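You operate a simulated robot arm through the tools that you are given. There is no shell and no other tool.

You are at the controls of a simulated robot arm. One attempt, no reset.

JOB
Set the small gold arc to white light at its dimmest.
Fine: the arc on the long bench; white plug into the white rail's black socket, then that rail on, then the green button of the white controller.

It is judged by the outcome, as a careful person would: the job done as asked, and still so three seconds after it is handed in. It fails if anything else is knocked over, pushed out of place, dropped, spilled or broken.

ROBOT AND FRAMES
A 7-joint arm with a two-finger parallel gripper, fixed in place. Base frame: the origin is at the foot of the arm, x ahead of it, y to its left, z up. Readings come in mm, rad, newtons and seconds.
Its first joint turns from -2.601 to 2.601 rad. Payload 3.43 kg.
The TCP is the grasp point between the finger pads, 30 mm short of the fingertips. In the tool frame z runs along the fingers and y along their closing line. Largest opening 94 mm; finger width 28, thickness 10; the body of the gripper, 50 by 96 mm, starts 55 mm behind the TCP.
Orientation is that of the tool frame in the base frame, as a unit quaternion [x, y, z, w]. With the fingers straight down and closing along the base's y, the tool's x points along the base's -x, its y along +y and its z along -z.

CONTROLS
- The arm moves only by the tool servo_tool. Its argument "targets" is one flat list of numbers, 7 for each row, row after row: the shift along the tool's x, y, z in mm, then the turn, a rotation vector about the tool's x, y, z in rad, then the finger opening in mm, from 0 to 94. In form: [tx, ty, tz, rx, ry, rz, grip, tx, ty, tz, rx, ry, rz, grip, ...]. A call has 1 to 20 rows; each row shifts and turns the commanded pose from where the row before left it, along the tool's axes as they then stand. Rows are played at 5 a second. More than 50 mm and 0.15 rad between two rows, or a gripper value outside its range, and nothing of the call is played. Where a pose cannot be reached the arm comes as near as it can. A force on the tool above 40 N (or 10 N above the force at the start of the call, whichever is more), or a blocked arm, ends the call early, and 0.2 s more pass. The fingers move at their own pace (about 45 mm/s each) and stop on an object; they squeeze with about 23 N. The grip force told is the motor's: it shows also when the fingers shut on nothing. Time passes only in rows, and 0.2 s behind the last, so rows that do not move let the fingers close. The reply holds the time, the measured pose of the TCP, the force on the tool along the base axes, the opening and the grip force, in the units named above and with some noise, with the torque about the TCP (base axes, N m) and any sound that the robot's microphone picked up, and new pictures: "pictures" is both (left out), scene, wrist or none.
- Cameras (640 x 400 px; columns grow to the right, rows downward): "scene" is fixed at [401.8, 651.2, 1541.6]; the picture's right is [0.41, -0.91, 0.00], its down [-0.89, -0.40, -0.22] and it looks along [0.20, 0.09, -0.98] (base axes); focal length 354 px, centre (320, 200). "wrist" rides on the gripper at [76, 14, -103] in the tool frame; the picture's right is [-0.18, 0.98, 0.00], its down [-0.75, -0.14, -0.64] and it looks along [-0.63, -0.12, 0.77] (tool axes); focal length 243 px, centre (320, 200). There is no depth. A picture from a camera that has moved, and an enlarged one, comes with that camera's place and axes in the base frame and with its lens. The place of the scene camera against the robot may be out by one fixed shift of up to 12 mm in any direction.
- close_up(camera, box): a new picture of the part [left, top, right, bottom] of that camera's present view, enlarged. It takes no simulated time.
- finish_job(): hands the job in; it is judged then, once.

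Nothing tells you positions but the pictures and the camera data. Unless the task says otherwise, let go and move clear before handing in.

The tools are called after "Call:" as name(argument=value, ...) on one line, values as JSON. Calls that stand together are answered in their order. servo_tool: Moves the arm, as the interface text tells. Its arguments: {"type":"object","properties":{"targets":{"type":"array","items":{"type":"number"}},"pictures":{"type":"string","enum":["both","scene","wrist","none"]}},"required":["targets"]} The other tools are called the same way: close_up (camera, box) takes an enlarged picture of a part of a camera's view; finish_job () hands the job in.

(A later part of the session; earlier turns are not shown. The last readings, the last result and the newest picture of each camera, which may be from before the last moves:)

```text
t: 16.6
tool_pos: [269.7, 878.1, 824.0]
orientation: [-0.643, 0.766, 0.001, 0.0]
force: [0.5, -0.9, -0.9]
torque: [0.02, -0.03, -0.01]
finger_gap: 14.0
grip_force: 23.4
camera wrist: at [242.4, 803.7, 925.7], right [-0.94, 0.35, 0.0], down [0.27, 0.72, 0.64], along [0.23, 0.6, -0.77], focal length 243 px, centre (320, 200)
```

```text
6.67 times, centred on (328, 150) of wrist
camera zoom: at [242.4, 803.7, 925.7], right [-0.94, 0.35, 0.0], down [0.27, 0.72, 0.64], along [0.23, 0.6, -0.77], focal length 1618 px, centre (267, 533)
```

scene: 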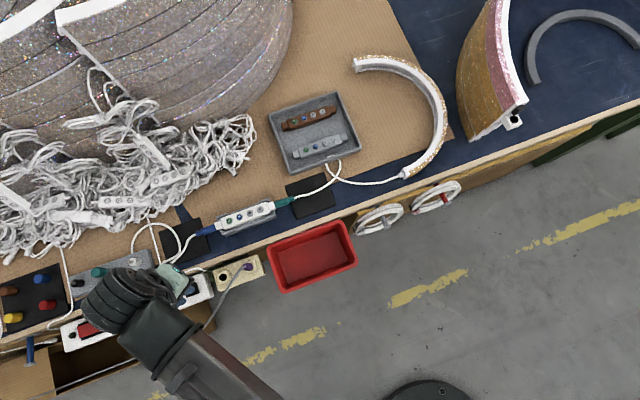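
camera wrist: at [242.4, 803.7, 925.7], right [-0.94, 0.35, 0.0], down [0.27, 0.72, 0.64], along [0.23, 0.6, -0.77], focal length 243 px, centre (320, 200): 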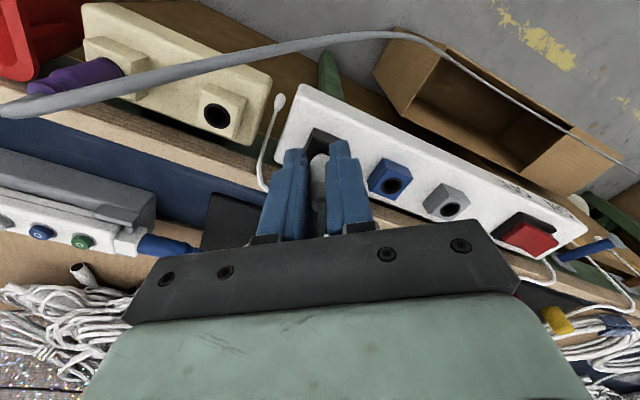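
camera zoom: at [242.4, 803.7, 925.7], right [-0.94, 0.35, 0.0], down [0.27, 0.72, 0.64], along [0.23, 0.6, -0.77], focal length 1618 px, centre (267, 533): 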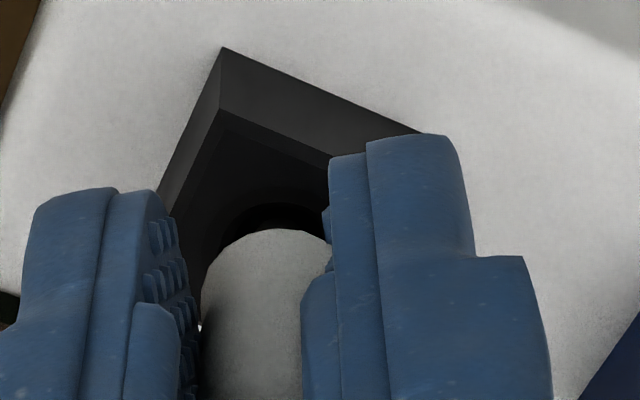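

Call:
servo_tool(targets=[0, 0, 3, 0, 0, 0, 0, 0, 0, 3, 0, 0, 0, 0, 0, 0, 3, 0, 0, 0, 0, 0, 0, 0, 0, 0, 0, 0], pictures="wrist")

Call:
close_up(camera="wrist", box=[280, 120, 376, 180])

```text
t: 17.6
tool_pos: [268.3, 878.9, 814.4]
orientation: [-0.643, 0.766, 0.0, 0.0]
force: [3.8, 4.2, 4.4]
torque: [-0.38, 0.13, -0.01]
finger_gap: 14.1
grip_force: 22.5
camera wrist: at [242.8, 804.8, 917.0], right [-0.94, 0.35, 0.0], down [0.27, 0.72, 0.64], along [0.23, 0.6, -0.77], focal length 243 px, centre (320, 200)
```

wrist: 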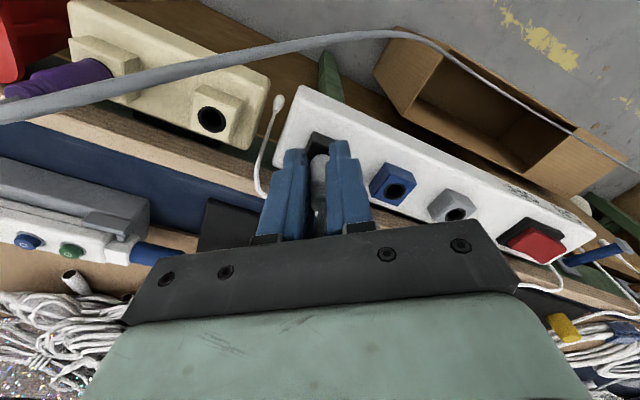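

```text
6.67 times, centred on (328, 150) of wrist
camera zoom: at [242.8, 804.8, 917.0], right [-0.94, 0.35, 0.0], down [0.27, 0.72, 0.64], along [0.23, 0.6, -0.77], focal length 1618 px, centre (267, 533)
```

zoom: 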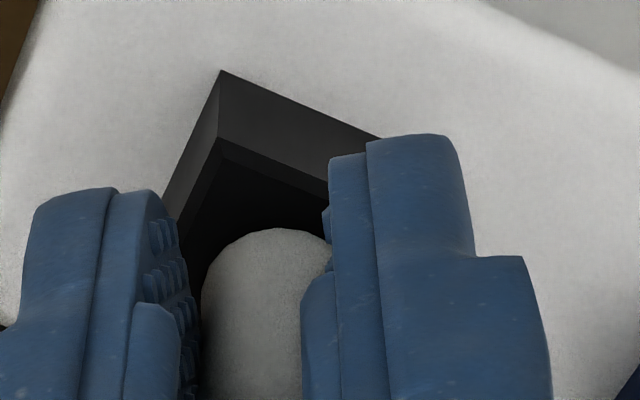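

There's a light contact, with the socket pushing the plug outward (+n), so the pin is riding the chamfer on the near side. I'll ease outward by 1 mm and continue down.

Call:
servo_tool(targets=[-0.8, -0.6, 0, 0, 0, 0, 0, 0, 0, 0, 0, 0, 0, 0, 0, 0, 2, 0, 0, 0, 0, 0, 0, 0, 0, 0, 0, 0], pictures="wrist")

Call:
close_up(camera="wrist", box=[280, 120, 376, 180])

```text
t: 18.6
tool_pos: [270.3, 877.9, 813.9]
orientation: [-0.644, 0.765, 0.001, 0.001]
force: [-1.4, 3.4, 21.6]
torque: [0.07, 0.13, 0.05]
finger_gap: 14.3
grip_force: 22.9
camera wrist: at [243.0, 804.7, 916.4], right [-0.94, 0.35, 0.0], down [0.27, 0.72, 0.64], along [0.23, 0.6, -0.77], focal length 243 px, centre (320, 200)
```

wrist: 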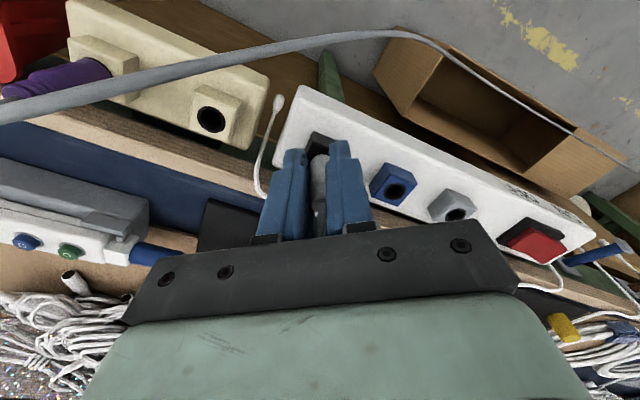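

```text
6.67 times, centred on (328, 150) of wrist
camera zoom: at [243.0, 804.7, 916.4], right [-0.94, 0.35, 0.0], down [0.27, 0.72, 0.64], along [0.23, 0.6, -0.77], focal length 1618 px, centre (267, 533)
```

zoom: 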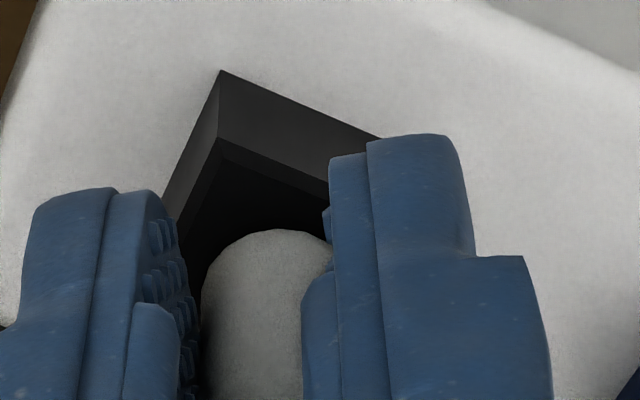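

The plug is bottoming out at TCP z≈814, the same depth as it had in the cream outlet, with 22 N vertical and little sideways force, so it looks seated. I'll relax the press, open the fingers, and check from above.

Call:
servo_tool(targets=[0, 0, -2, 0, 0, 0, 0, 0, 0, 0, 0, 0, 0, 20, 0, 0, 0, 0, 0, 0, 34, 0, 0, 0, 0, 0, 0, 34, 0, 0, 0, 0, 0, 0, 34], pictures="wrist")

Call:
close_up(camera="wrist", box=[250, 90, 410, 240])

```text
t: 19.8
tool_pos: [270.5, 879.4, 814.0]
orientation: [-0.643, 0.766, 0.0, -0.001]
force: [-1.2, -0.6, 0.0]
torque: [0.02, -0.02, -0.01]
finger_gap: 34.3
grip_force: 0.0
camera wrist: at [243.1, 804.7, 917.2], right [-0.94, 0.35, 0.0], down [0.27, 0.72, 0.64], along [0.23, 0.6, -0.77], focal length 243 px, centre (320, 200)
```

wrist: 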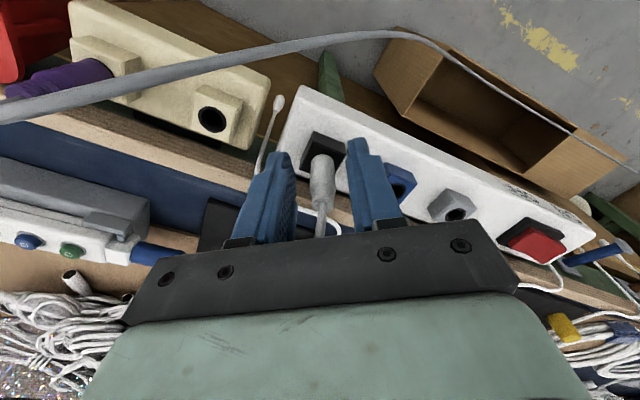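

```text
2.67 times, centred on (330, 165) of wrist
camera zoom: at [243.1, 804.7, 917.2], right [-0.94, 0.35, 0.0], down [0.27, 0.72, 0.64], along [0.23, 0.6, -0.77], focal length 647 px, centre (293, 293)
```

zoom: 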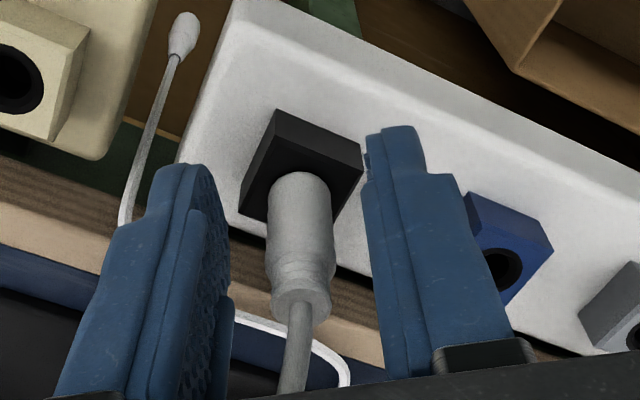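

The plug stands upright in the black socket with no gap that I can see. I'll back straight up and verify.

Call:
servo_tool(targets=[0, 0, -10, 0, 0, 0, 36, 0, 0, -15, 0, 0, 0, 36, 0, 0, -20, 0, 0, 0, 36, 0, 0, -20, 0, 0, 0, 36, 0, 0, -20, 0, 0, 0, 36, 0, 0, 0, 0, 0, 0, 36])

Call:
close_up(camera="wrist", box=[250, 60, 410, 180])

Call:
close_up(camera="wrist", box=[440, 120, 600, 240])

```text
t: 21.2
tool_pos: [270.0, 877.9, 898.6]
orientation: [-0.643, 0.766, -0.001, 0.0]
force: [-0.1, 0.0, -0.4]
torque: [-0.02, 0.0, -0.05]
finger_gap: 35.9
grip_force: 0.2
camera wrist: at [243.3, 804.1, 1000.4], right [-0.94, 0.35, 0.0], down [0.27, 0.72, 0.64], along [0.23, 0.6, -0.77], focal length 243 px, centre (320, 200)
```

scene: 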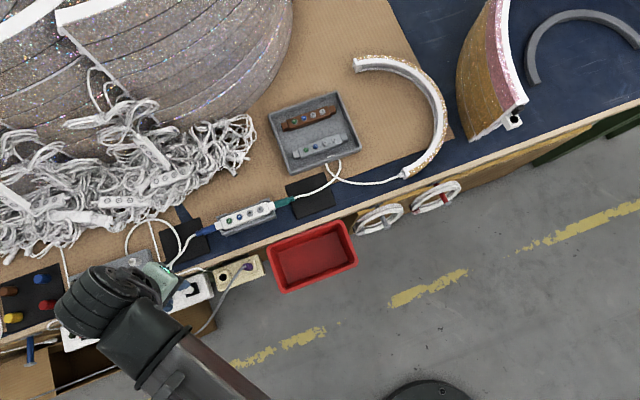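
wrist: 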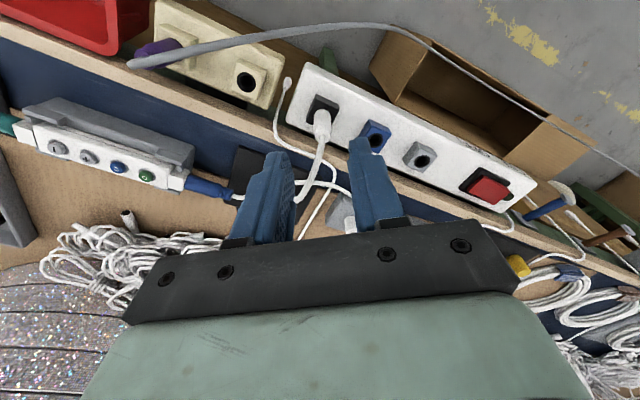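

```text
3.33 times, centred on (330, 120) of wrist
camera zoom: at [243.3, 804.1, 1000.4], right [-0.94, 0.35, 0.0], down [0.27, 0.72, 0.64], along [0.23, 0.6, -0.77], focal length 809 px, centre (287, 467)
```

zoom: 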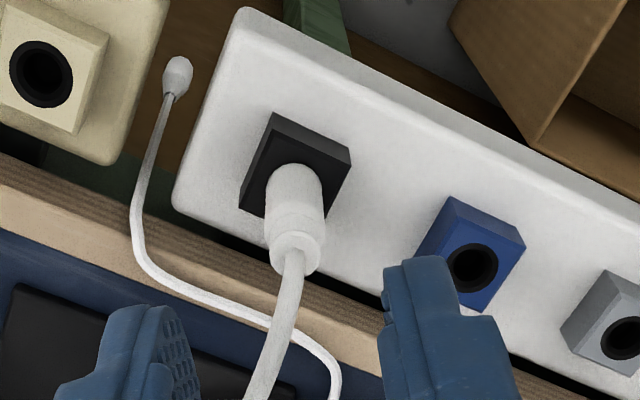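

```text
3.33 times, centred on (520, 180) of wrist
camera zoom: at [243.3, 804.1, 1000.4], right [-0.94, 0.35, 0.0], down [0.27, 0.72, 0.64], along [0.23, 0.6, -0.77], focal length 809 px, centre (-347, 267)
```

zoom: 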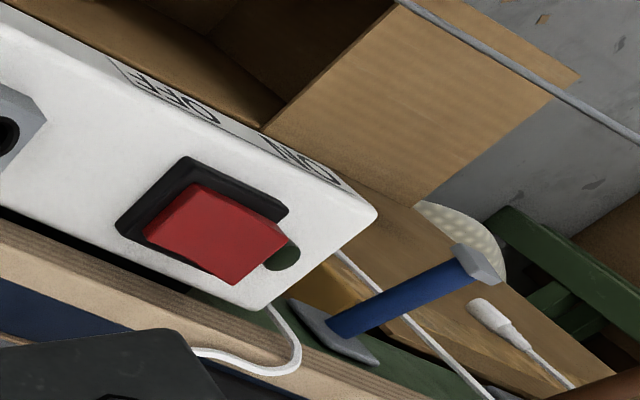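

The white plug is seated in the black socket. Next is the rail's red rocker: its ON end is at about n 811, s 657, z 785, which is far out, so I'll close the fingers, tilt the tool outward about 34° and move over to it.

Call:
servo_tool(targets=[0, 0, -12, 0, 0, 0.122, 20, 0, 0, -12, 0, 0, 0.122, 0, 0, 0, -12, 0, 0, 0.122, 0, 0, 0, -12, 0, 0, 0.122, 0, 0, 0, -12, 0, 0, 0.123, 0, 6, 0, 0, 0, -0.1, 0, 0, 6, 0, 0, 0, -0.1, 0, 0, 6, 0, 0, 0, -0.1, 0, 0, 6, 0, 0, 0, -0.1, 0, 0, 6, 0, 0, 0, -0.1, 0, 0, 6, 0, 0, 0, -0.1, 0, 0, 0, 38, 0, 0, 0, 0, 0, 0, 38, 0, 0, 0, 0, 0, 0, 38, 0, 0, 0, 0, 0, 0, 38, 0, 0, 0, 0, 0, 0, 38, 0, 0, 0, 0, 0, 0, 38, 0, 0, 0, 0, 0, 0, 0, 0, 0, 0, 0, 0])

Call:
close_up(camera="wrist", box=[220, 20, 420, 180])

Call:
close_up(camera="scene", box=[110, 210, 270, 310])

```text
t: 25.0
tool_pos: [84.5, 1015.3, 949.5]
orientation: [-0.365, 0.883, 0.112, 0.273]
force: [-0.4, -0.8, -0.3]
torque: [-0.02, 0.0, 0.01]
finger_gap: 0.0
grip_force: 23.0
camera wrist: at [-9.6, 937.8, 991.3], right [-0.59, 0.8, 0.1], down [0.28, 0.08, 0.96], along [0.76, 0.59, -0.28], focal length 243 px, centre (320, 200)
```

scene: 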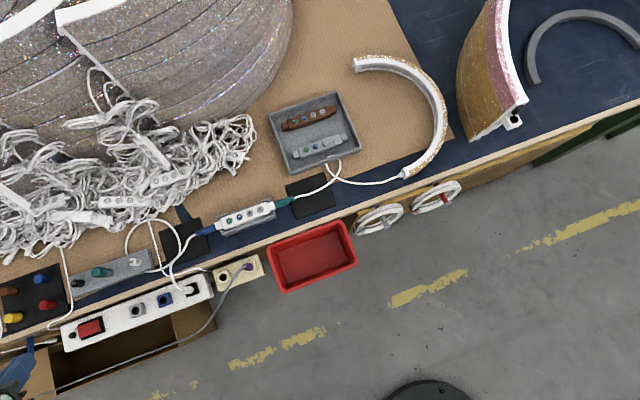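
wrist: 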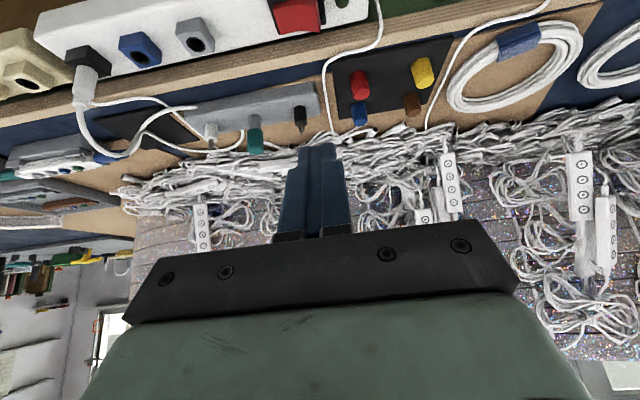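

```text
2.50 times, centred on (320, 100) of wrist
camera zoom: at [-9.6, 937.8, 991.3], right [-0.59, 0.8, 0.1], down [0.28, 0.08, 0.96], along [0.76, 0.59, -0.28], focal length 606 px, centre (320, 450)
```

zoom: 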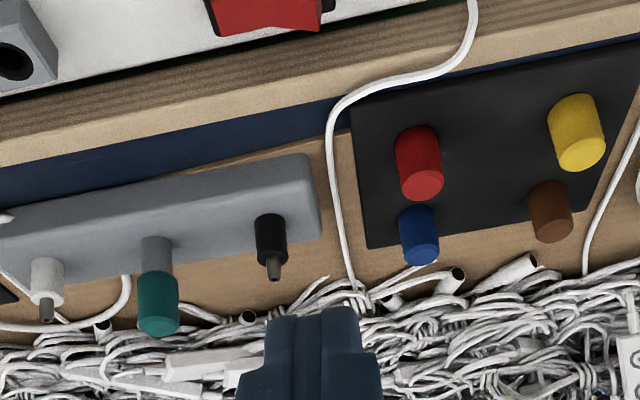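

```text
4.00 times, centred on (190, 260) of scene
camera zoom: at [401.8, 651.2, 1541.6], right [0.41, -0.91, 0.0], down [-0.89, -0.4, -0.22], along [0.2, 0.09, -0.98], focal length 1414 px, centre (840, -40)
```

zoom: 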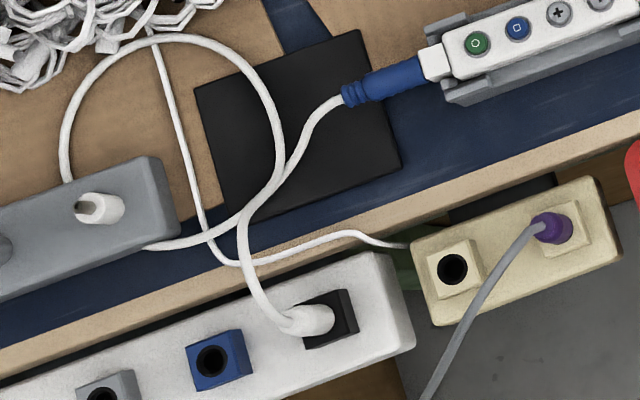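

The lead's trace is confirmed, and the tilted pose is reachable at TCP n 778, s 658, z 950. I'll lower toward a point just above the rocker's ON end and check it with the fixed camera.

Call:
servo_tool(targets=[5.6, -0.3, 21.9, 0, 0, 0, 0, 5.6, -0.3, 21.9, 0, 0, 0, 0, 5.6, -0.3, 21.9, 0, 0, 0, 0, 5.6, -0.3, 21.9, 0, 0, 0, 0, 0, 0, 0, 0, 0, 0, 0])

Call:
close_up(camera="scene", box=[20, 280, 180, 380])

Call:
close_up(camera="wrist", box=[220, 0, 420, 160])

```text
t: 26.2
tool_pos: [108.6, 1034.6, 864.8]
orientation: [-0.365, 0.883, 0.113, 0.273]
force: [0.8, 0.0, -0.2]
torque: [-0.03, 0.0, -0.01]
finger_gap: 0.0
grip_force: 22.7
camera wrist: at [13.2, 958.0, 906.7], right [-0.59, 0.8, 0.1], down [0.28, 0.08, 0.96], along [0.76, 0.59, -0.28], focal length 243 px, centre (320, 200)
```

scene: 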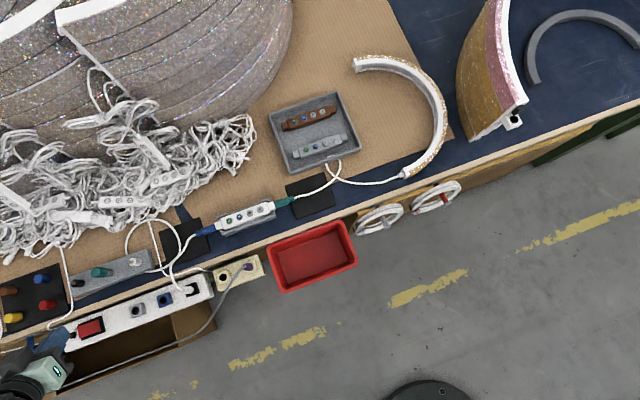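
wrist: 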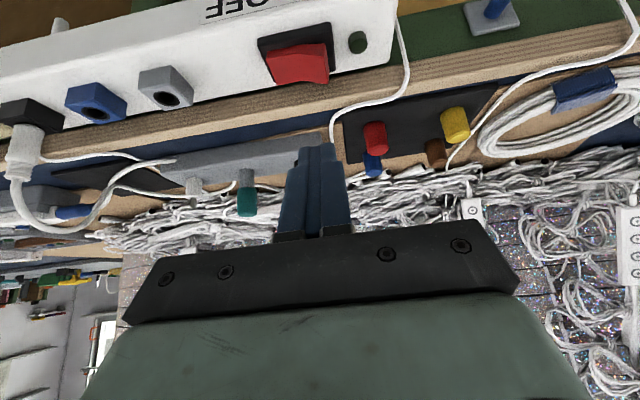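

```text
4.00 times, centred on (100, 330) of scene
camera zoom: at [401.8, 651.2, 1541.6], right [0.41, -0.91, 0.0], down [-0.89, -0.4, -0.22], along [0.2, 0.09, -0.98], focal length 1414 px, centre (1200, -320)
```

zoom: 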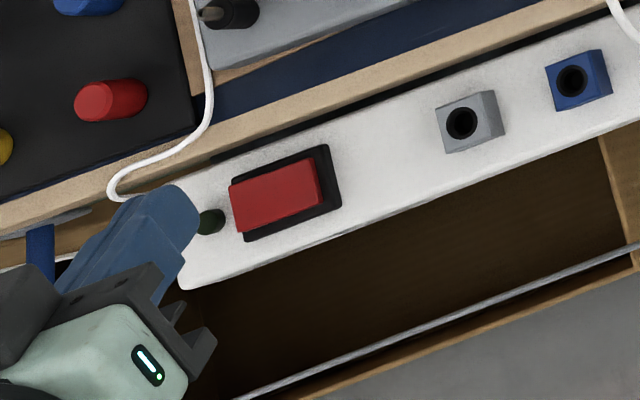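

```text
2.50 times, centred on (320, 80) of wrist
camera zoom: at [13.2, 958.0, 906.7], right [-0.59, 0.8, 0.1], down [0.28, 0.08, 0.96], along [0.76, 0.59, -0.28], focal length 606 px, centre (320, 500)
```

zoom: 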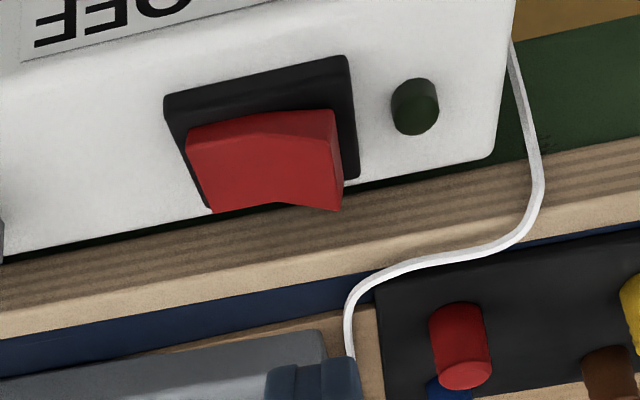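

Clear view now: the rocker's pivot is about 3 mm behind the tool line, the raised ON end is about 12 mm to its left, and the lamp is well beyond that. I'll shift 6 mm left, lower to just above, and look again.

Call:
servo_tool(targets=[7.7, 2, 8.9, 0, 0, 0, 0, 7.7, 2, 8.9, 0, 0, 0, 0, 7.7, 2, 8.8, 0, 0, 0, 0, 0, 0, 0, 0, 0, 0, 0])

Call:
close_up(camera="scene", box=[30, 285, 142, 355])

Call:
close_up(camera="wrist", box=[220, 0, 420, 160])

```text
t: 27.2
tool_pos: [100.3, 1037.2, 831.0]
orientation: [-0.365, 0.882, 0.113, 0.274]
force: [0.3, 0.1, -0.2]
torque: [-0.03, -0.02, -0.02]
finger_gap: 0.0
grip_force: 22.9
camera wrist: at [5.4, 960.5, 871.8], right [-0.59, 0.8, 0.1], down [0.28, 0.08, 0.96], along [0.76, 0.59, -0.28], focal length 243 px, centre (320, 200)
```

scene: 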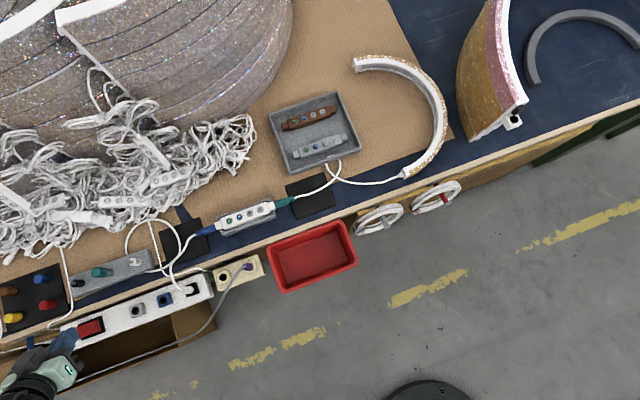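
wrist: 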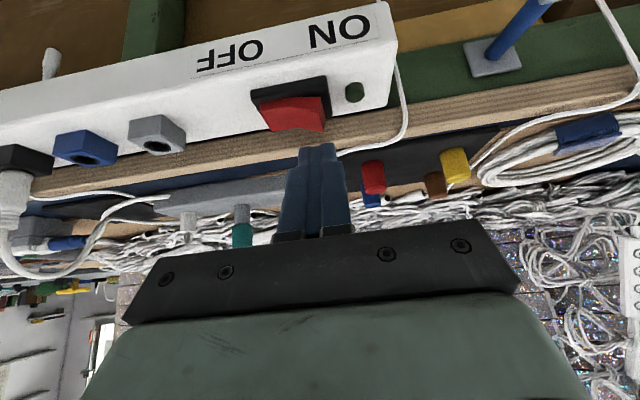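

```text
5.71 times, centred on (86, 320) of scene
camera zoom: at [401.8, 651.2, 1541.6], right [0.41, -0.91, 0.0], down [-0.89, -0.4, -0.22], along [0.2, 0.09, -0.98], focal length 2020 px, centre (1657, -486)
```

zoom: 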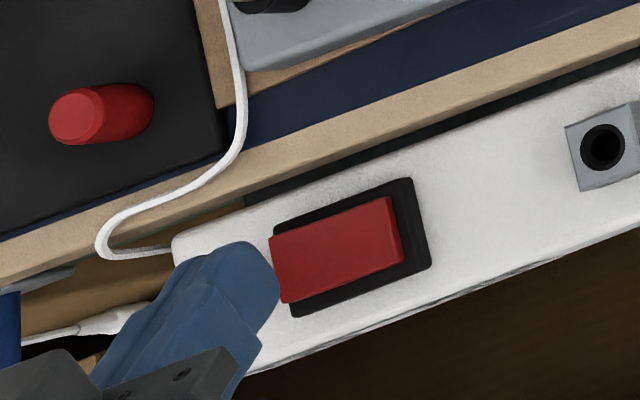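

```text
2.50 times, centred on (320, 80) of wrist
camera zoom: at [5.4, 960.5, 871.8], right [-0.59, 0.8, 0.1], down [0.28, 0.08, 0.96], along [0.76, 0.59, -0.28], focal length 606 px, centre (320, 500)
```

zoom: 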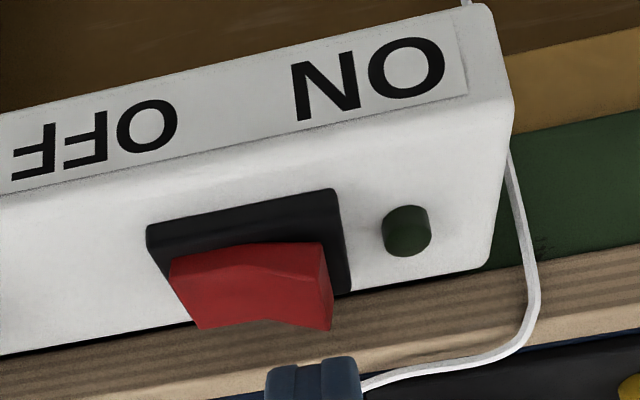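

The tip is right over the ON half, and the lamp is clear of the footprint. I'll press down in small steps and watch force and sound.

Call:
servo_tool(targets=[0, 2, 0, 0, 0, 0, 0, 1.69, 0, 2.48, 0, 0, 0, 0, 1.69, 0, 2.48, 0, 0, 0, 0, 1.69, 0, 2.48, 0, 0, 0, 0, 1.69, 0, 2.48, 0, 0, 0, 0, 0, 0, 0, 0, 0, 0, 0])

Call:
close_up(camera="wrist", box=[220, 20, 420, 180])

```text
t: 28.6
tool_pos: [98.7, 1038.4, 818.3]
orientation: [-0.366, 0.882, 0.114, 0.273]
force: [-0.9, 0.2, -0.7]
torque: [0.0, 0.0, -0.02]
finger_gap: 0.0
grip_force: 22.8
camera wrist: at [3.4, 961.8, 859.9], right [-0.59, 0.8, 0.1], down [0.28, 0.08, 0.96], along [0.76, 0.59, -0.28], focal length 243 px, centre (320, 200)
```

scene: 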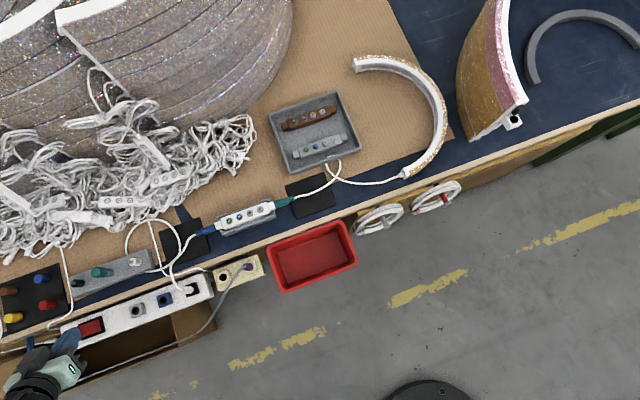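
wrist: 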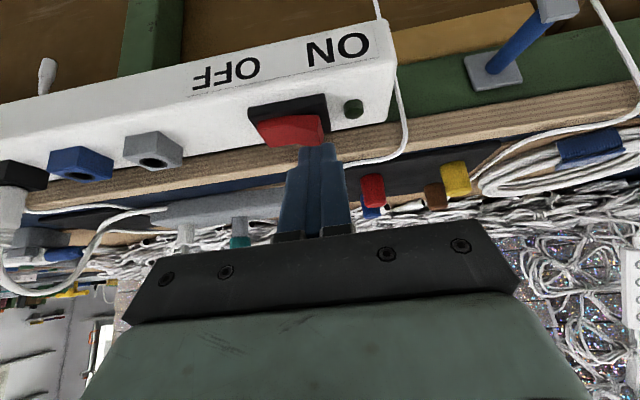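

```text
2.50 times, centred on (320, 100) of wrist
camera zoom: at [3.4, 961.8, 859.9], right [-0.59, 0.8, 0.1], down [0.28, 0.08, 0.96], along [0.76, 0.59, -0.28], focal length 606 px, centre (320, 450)
```

zoom: 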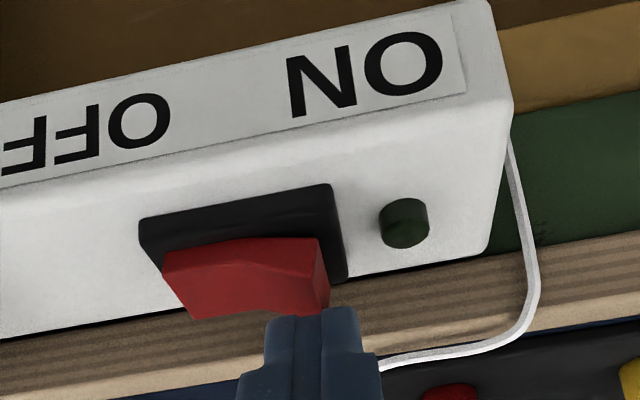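

No contact yet. Refined triangulation puts the rocker top lower, at z≈774, and centred a bit further out. I'll shift 8 mm outward and press down in small steps.

Call:
servo_tool(targets=[-6.6, 0, 4.5, 0, 0, 0, 0, 1.69, 0, 2.48, 0, 0, 0, 0, 1.69, 0, 2.48, 0, 0, 0, 0, 1.69, 0, 2.48, 0, 0, 0, 0, 0, 0, 0, 0, 0, 0, 0])

Call:
close_up(camera="wrist", box=[220, 40, 420, 200])

Call:
close_up(camera="scene", box=[30, 285, 142, 355])

```text
t: 29.8
tool_pos: [104.6, 1043.8, 810.4]
orientation: [-0.365, 0.883, 0.113, 0.273]
force: [0.2, 0.5, -0.5]
torque: [-0.04, 0.02, 0.01]
finger_gap: 0.0
grip_force: 23.5
heard: click
camera wrist: at [9.2, 967.9, 851.3], right [-0.59, 0.8, 0.1], down [0.28, 0.08, 0.96], along [0.76, 0.59, -0.28], focal length 243 px, centre (320, 200)
```

scene: 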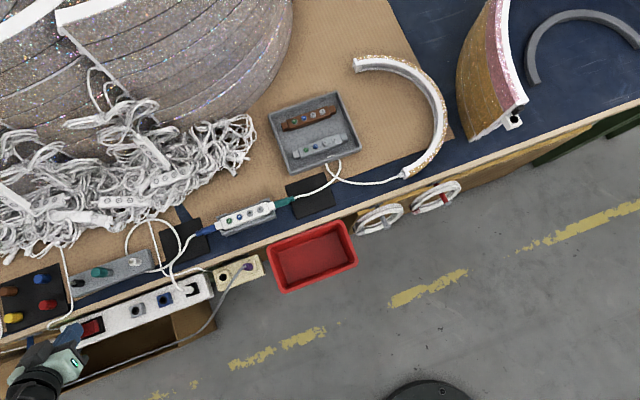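
wrist: 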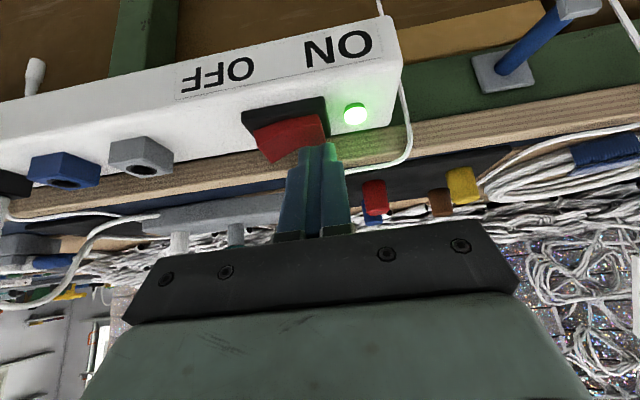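

```text
2.50 times, centred on (320, 120) of wrist
camera zoom: at [9.2, 967.9, 851.3], right [-0.59, 0.8, 0.1], down [0.28, 0.08, 0.96], along [0.76, 0.59, -0.28], focal length 606 px, centre (320, 400)
```

zoom: 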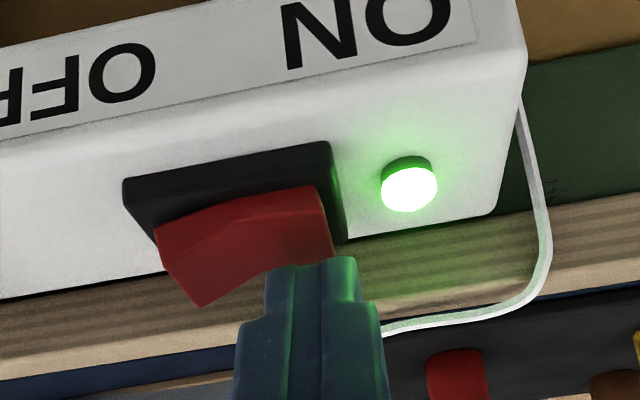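

```text
5.71 times, centred on (86, 320) of scene
camera zoom: at [401.8, 651.2, 1541.6], right [0.41, -0.91, 0.0], down [-0.89, -0.4, -0.22], along [0.2, 0.09, -0.98], focal length 2020 px, centre (1657, -486)
```

zoom: 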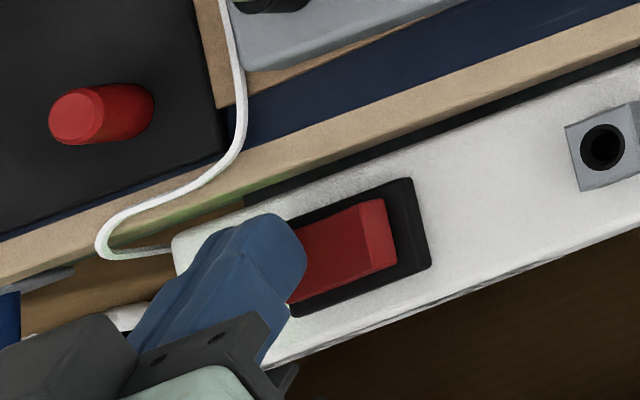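

The switch clicked and the rail's lamp is lit green, so the rail is on. I'll lift away, reduce the tilt, and travel back along the bench toward the white controller.

Call:
servo_tool(targets=[-15.8, 0, -23.1, 0, 0, 0, 0, -15.8, 0, -23.1, 0, 0, 0, 0, -15.8, 0, -23.1, 0, 0, 0, 0, -15.8, 0, -23.1, 0, 0, 0, 0, -15.8, 0, -23.1, 0, 0, 0, 0, 0, 0, 0, 0, 0.1, 0, 0, 0, 0, 0, 0, 0.1, 0, 0, 0, 0, 0, 0, 0.1, 0, 0, 0, -45, 0, 0, 0, 0, 0, 0, -45, 0, 0, 0, 0, 0, 0, -45, 0, 0, 0, 0, 0, 0, -45, 0, 0, 0, 0, 0, 0, -45, 0, 0, 0, 0, 0, 0, -45, 0, 0, 0, 0, 0, 0, -45, 0, 0, 0, 0, 0, 0, -45, 0, 0, 0, 0, 0, 0, 0, 0, 0, 0, 0, 0])

Call:
close_up(camera="wrist", box=[220, 60, 420, 185])

Call:
close_up(camera="scene", box=[150, 190, 310, 290])

Call:
close_up(camera="scene", box=[20, 270, 180, 370])

```text
t: 33.4
tool_pos: [359.9, 791.1, 950.3]
orientation: [-0.379, 0.913, 0.057, 0.137]
force: [-0.3, -0.2, -0.2]
torque: [0.01, 0.01, 0.01]
finger_gap: 0.0
grip_force: 23.1
camera wrist: at [277.2, 726.9, 1026.3], right [-0.57, 0.82, 0.05], down [0.47, 0.28, 0.84], along [0.67, 0.5, -0.55], focal length 243 px, centre (320, 200)
```

scene: 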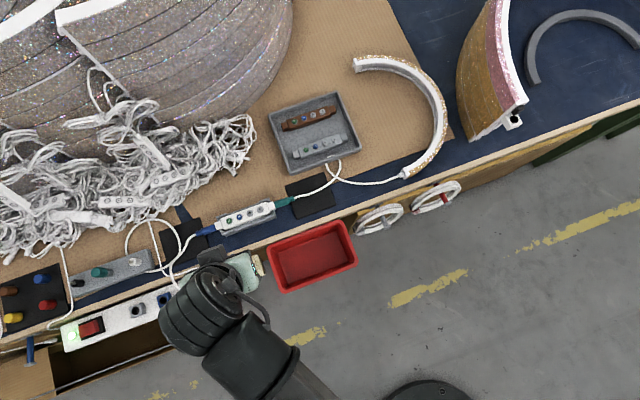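
wrist: 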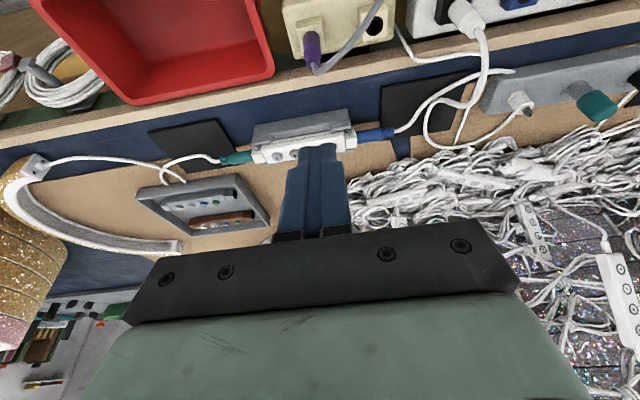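

```text
3.20 times, centred on (320, 122) of wrist
camera zoom: at [277.2, 726.9, 1026.3], right [-0.57, 0.82, 0.05], down [0.47, 0.28, 0.84], along [0.67, 0.5, -0.55], focal length 776 px, centre (320, 448)
```

zoom: 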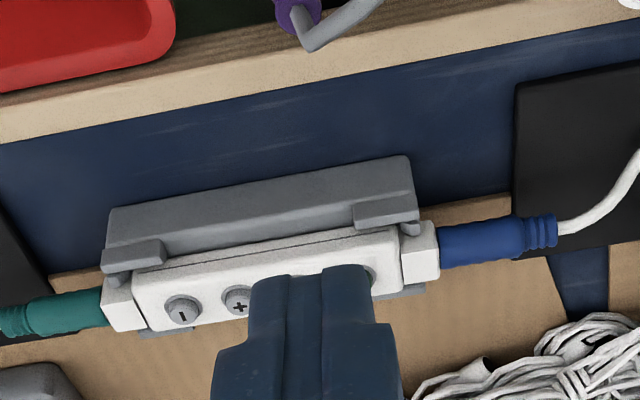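

```text
4.00 times, centred on (230, 240) of scene
camera zoom: at [401.8, 651.2, 1541.6], right [0.41, -0.91, 0.0], down [-0.89, -0.4, -0.22], along [0.2, 0.09, -0.98], focal length 1414 px, centre (680, 40)
```

zoom: 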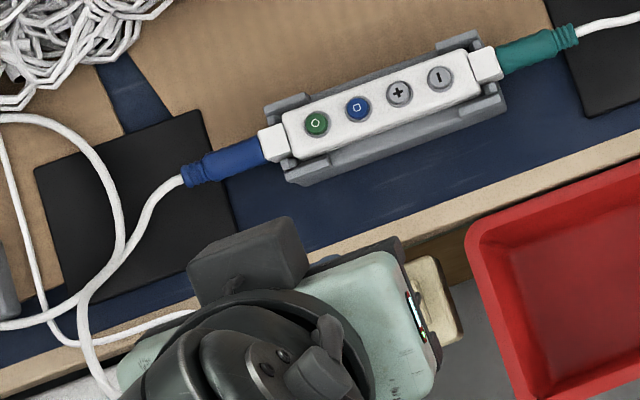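

```text
4.00 times, centred on (100, 320) of scene
camera zoom: at [401.8, 651.2, 1541.6], right [0.41, -0.91, 0.0], down [-0.89, -0.4, -0.22], along [0.2, 0.09, -0.98], focal length 1414 px, centre (1200, -280)
```

zoom: 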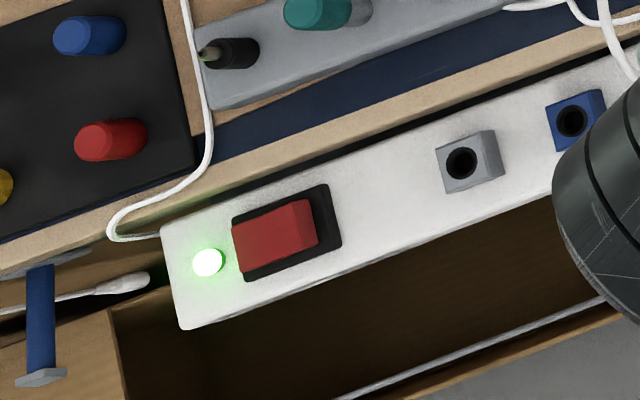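

Rail lamp stays on. The controller's button tops triangulate at about z≈816, n≈921, with green at s≈308 and minus at s≈240. I'll bring the closed fingertips above the green button.

Call:
servo_tool(targets=[-21.1, 0.9, 26.2, 0, 0, 0, 0, -21.1, 0.9, 26.2, 0, 0, 0, 0, -21.1, 0.9, 26.2, 0, 0, 0, 0, -21.1, 0.8, 26, 0, 0, 0, 0, 0, 0, 0, 0, 0, 0, 0])

Call:
close_up(camera="wrist", box=[220, 60, 420, 185])

Call:
close_up(camera="scene", box=[170, 180, 298, 260])

```text
t: 34.6
tool_pos: [435.6, 872.0, 875.7]
orientation: [-0.379, 0.913, 0.058, 0.138]
force: [0.0, -0.1, 0.4]
torque: [-0.02, 0.0, -0.03]
finger_gap: 0.0
grip_force: 23.2
camera wrist: at [353.4, 807.2, 951.3], right [-0.57, 0.82, 0.05], down [0.47, 0.28, 0.84], along [0.67, 0.5, -0.55], focal length 243 px, centre (320, 200)
```

scene: 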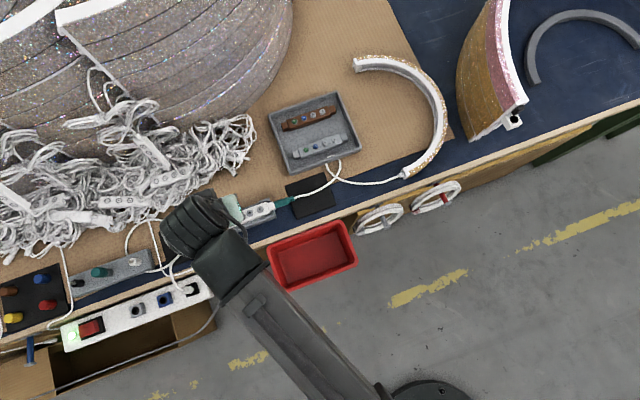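
wrist: 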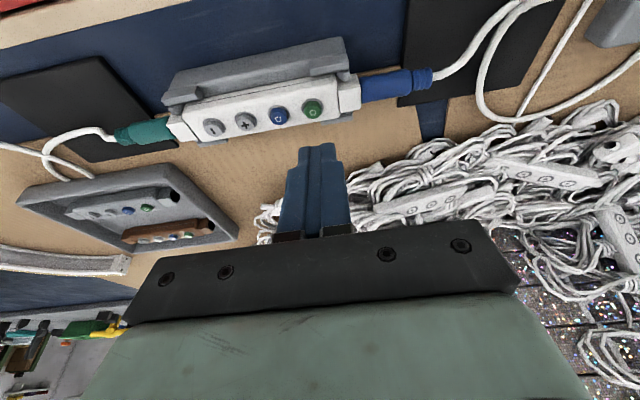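

```text
3.20 times, centred on (320, 122) of wrist
camera zoom: at [353.4, 807.2, 951.3], right [-0.57, 0.82, 0.05], down [0.47, 0.28, 0.84], along [0.67, 0.5, -0.55], focal length 776 px, centre (320, 448)
```

zoom: 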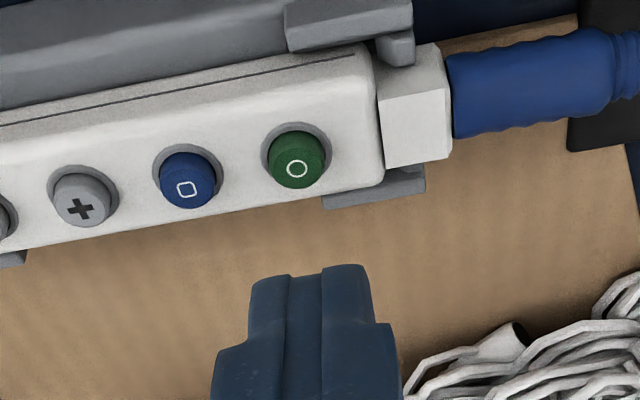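

```text
5.00 times, centred on (234, 220) of scene
camera zoom: at [401.8, 651.2, 1541.6], right [0.41, -0.91, 0.0], down [-0.89, -0.4, -0.22], along [0.2, 0.09, -0.98], focal length 1768 px, centre (750, 100)
```

zoom: 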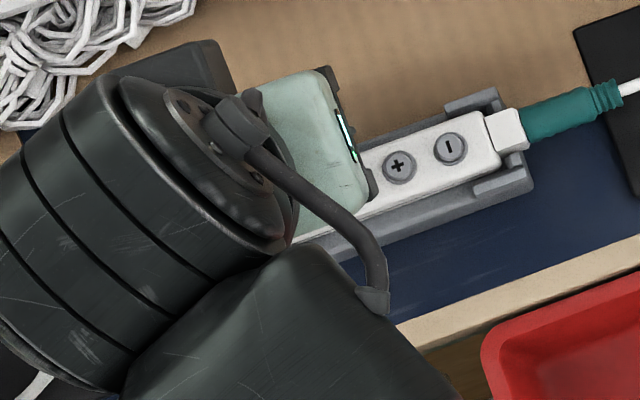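

The green button is at about (n 921, s 308, z 815), directly under the contact edge of the fingertips. I'll lower to just above it first.

Call:
servo_tool(targets=[2.36, -0.3, 7.64, 0, 0, 0, 0, 2.36, -0.3, 7.64, 0, 0, 0, 0, 2.0, 0, 6.5, 0, 0, 0, 0, 0, 0, 0, 0, 0, 0, 0], pictures="wrist")

Call:
close_up(camera="wrist", box=[240, 80, 400, 180])

```text
t: 35.6
tool_pos: [437.2, 870.8, 853.1]
orientation: [-0.378, 0.914, 0.057, 0.139]
force: [2.2, -2.4, 8.5]
torque: [-0.14, -0.07, -0.02]
finger_gap: 0.0
grip_force: 22.7
heard: click
camera wrist: at [353.8, 806.6, 928.3], right [-0.57, 0.82, 0.05], down [0.47, 0.27, 0.84], along [0.67, 0.5, -0.54], focal length 243 px, centre (320, 200)
```

wrist: 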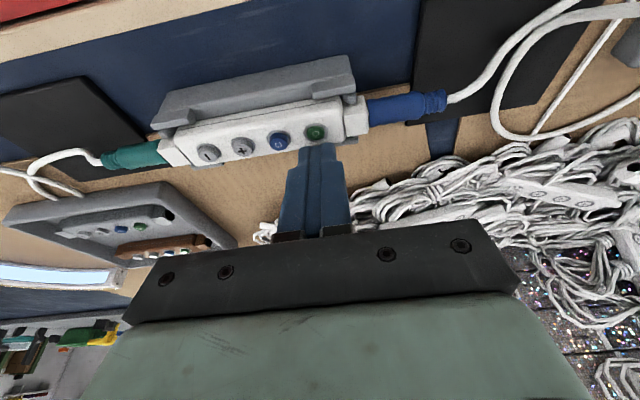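

```text
4.00 times, centred on (320, 130) of wrist
camera zoom: at [353.8, 806.6, 928.3], right [-0.57, 0.82, 0.05], down [0.47, 0.27, 0.84], along [0.67, 0.5, -0.54], focal length 970 px, centre (320, 480)
```

zoom: 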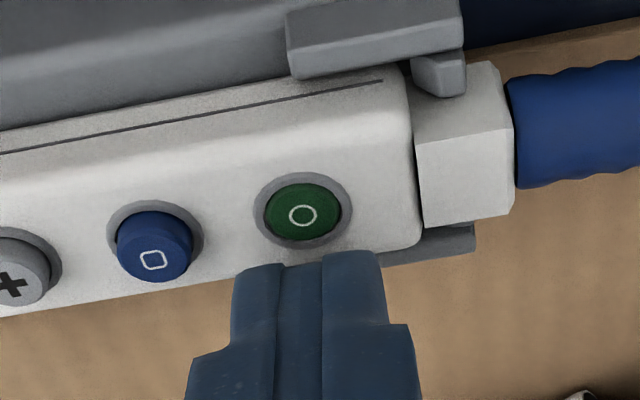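

A click sounded: the green button is pressed and the arc now shows light. I'll lift off and look at the arc's colour.

Call:
servo_tool(targets=[-2.36, 0, -7.64, 0, 0, 0, 0, -3, 0, -9.6, 0, 0, 0, 0, -3, 0, -9.6, 0, 0, 0, 0, 0, 0, 0, 0, 0, 0, 0])

Call:
close_up(camera="scene", box=[330, 30, 490, 190])

Call:
close_up(camera="wrist", box=[0, 60, 400, 310])

```text
t: 36.6
tool_pos: [435.7, 870.8, 880.0]
orientation: [-0.379, 0.913, 0.057, 0.138]
force: [0.1, -0.2, 0.1]
torque: [-0.02, -0.01, 0.0]
finger_gap: 0.0
grip_force: 22.8
camera wrist: at [353.2, 806.9, 954.8], right [-0.57, 0.82, 0.05], down [0.47, 0.28, 0.84], along [0.67, 0.5, -0.55], focal length 243 px, centre (320, 200)
```

scene: 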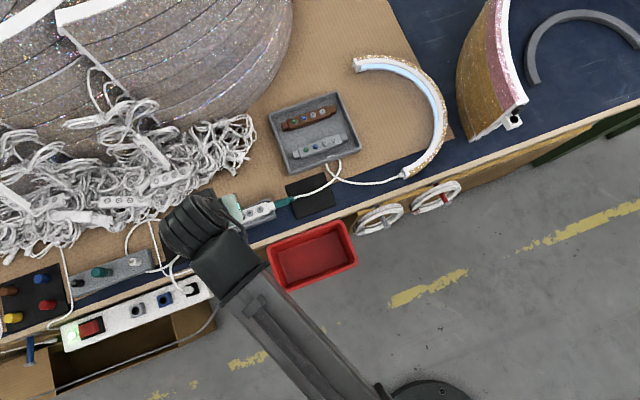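
wrist: 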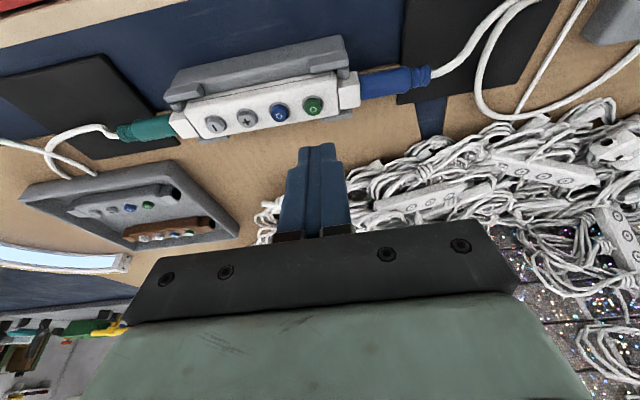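

```text
2.50 times, centred on (410, 110) of scene
camera zoom: at [401.8, 651.2, 1541.6], right [0.41, -0.91, 0.0], down [-0.89, -0.4, -0.22], along [0.2, 0.09, -0.98], focal length 884 px, centre (95, 425)
```

zoom: 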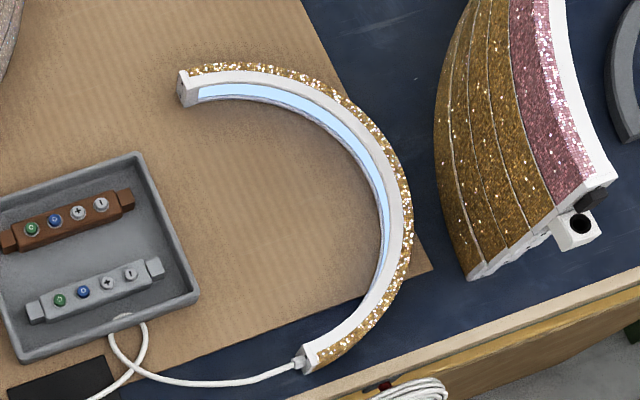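

```text
1.60 times, centred on (200, 185) of wrist
camera zoom: at [353.2, 806.9, 954.8], right [-0.57, 0.82, 0.05], down [0.47, 0.28, 0.84], along [0.67, 0.5, -0.55], focal length 388 px, centre (512, 224)
```

zoom: 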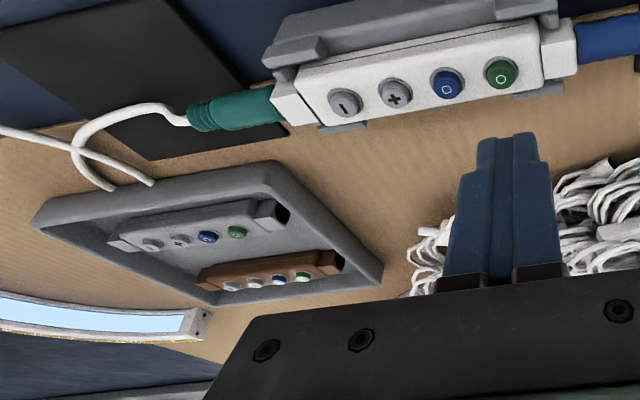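

The arc is lit, but it looks pale blue rather than white. I'll press the blue (mode) button once and see what changes.

Call:
servo_tool(targets=[0, -11.5, 0, 0, 0, 0, 0, 0, -11.5, 0, 0, 0, 0, 0, 3, 0, 9.6, 0, 0, 0, 0, 3, 0, 9.6, 0, 0, 0, 0, 2.36, 0, 7.64, 0, 0, 0, 0, 0, 0, 0, 0, 0, 0, 0, -2.36, 0, -7.64, 0, 0, 0, 0, -3, 0, -9.6, 0, 0, 0, 0, -3, 0, -9.6, 0, 0, 0, 0])

Call:
close_up(camera="scene", box=[330, 30, 490, 190])

Call:
close_up(camera="wrist", box=[0, 60, 400, 310])

```text
t: 38.6
tool_pos: [451.3, 854.7, 879.6]
orientation: [-0.379, 0.913, 0.058, 0.138]
force: [0.0, 0.0, -0.3]
torque: [-0.01, -0.01, -0.03]
finger_gap: 0.0
grip_force: 23.4
heard: click
camera wrist: at [369.3, 791.5, 954.5], right [-0.57, 0.82, 0.05], down [0.47, 0.28, 0.84], along [0.67, 0.5, -0.55], focal length 243 px, centre (320, 200)
```

scene: 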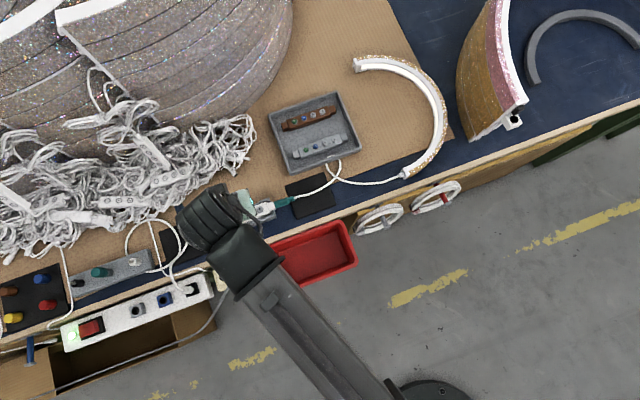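
wrist: 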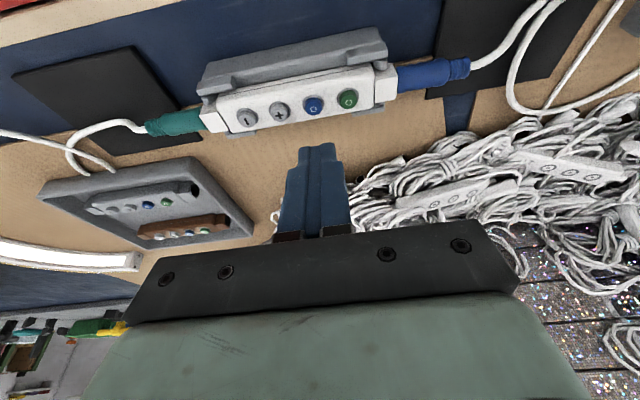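

```text
2.50 times, centred on (410, 110) of scene
camera zoom: at [401.8, 651.2, 1541.6], right [0.41, -0.91, 0.0], down [-0.89, -0.4, -0.22], along [0.2, 0.09, -0.98], focal length 884 px, centre (95, 425)
```

zoom: 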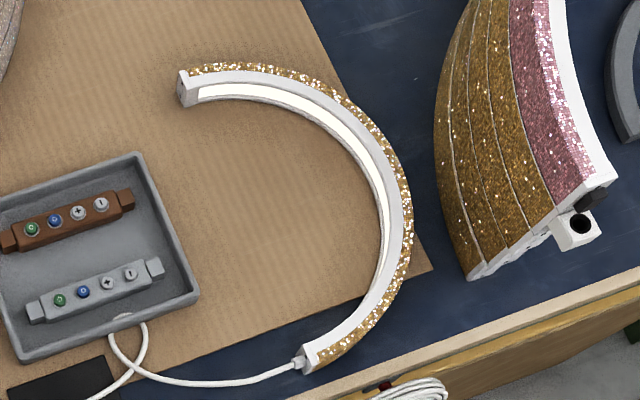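

```text
1.60 times, centred on (200, 185) of wrist
camera zoom: at [369.3, 791.5, 954.5], right [-0.57, 0.82, 0.05], down [0.47, 0.28, 0.84], along [0.67, 0.5, -0.55], focal length 388 px, centre (512, 224)
```

zoom: 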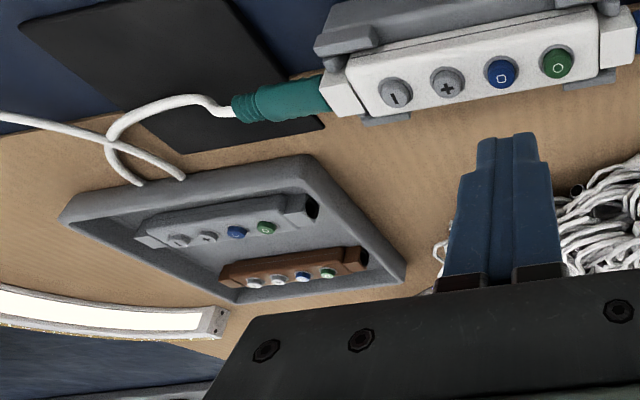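

It's now a white light. I'll zoom in tightly to check the tint.

Call:
close_up(camera="scene", box=[376, 55, 416, 80])

Call:
close_up(camera="wrist", box=[0, 225, 160, 285])

```text
16.00 times, centred on (396, 68) of scene
camera zoom: at [401.8, 651.2, 1541.6], right [0.41, -0.91, 0.0], down [-0.89, -0.4, -0.22], along [0.2, 0.09, -0.98], focal length 5657 px, centre (-896, 2320)
```

zoom: 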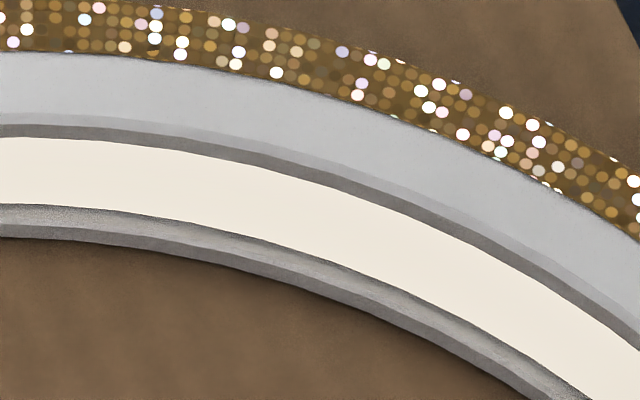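

```text
4.00 times, centred on (80, 255) of wrist
camera zoom: at [369.3, 791.5, 954.5], right [-0.57, 0.82, 0.05], down [0.47, 0.28, 0.84], along [0.67, 0.5, -0.55], focal length 970 px, centre (1280, -20)
```

zoom: 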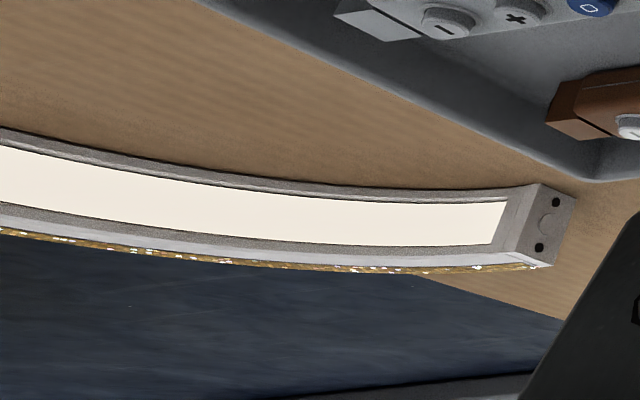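

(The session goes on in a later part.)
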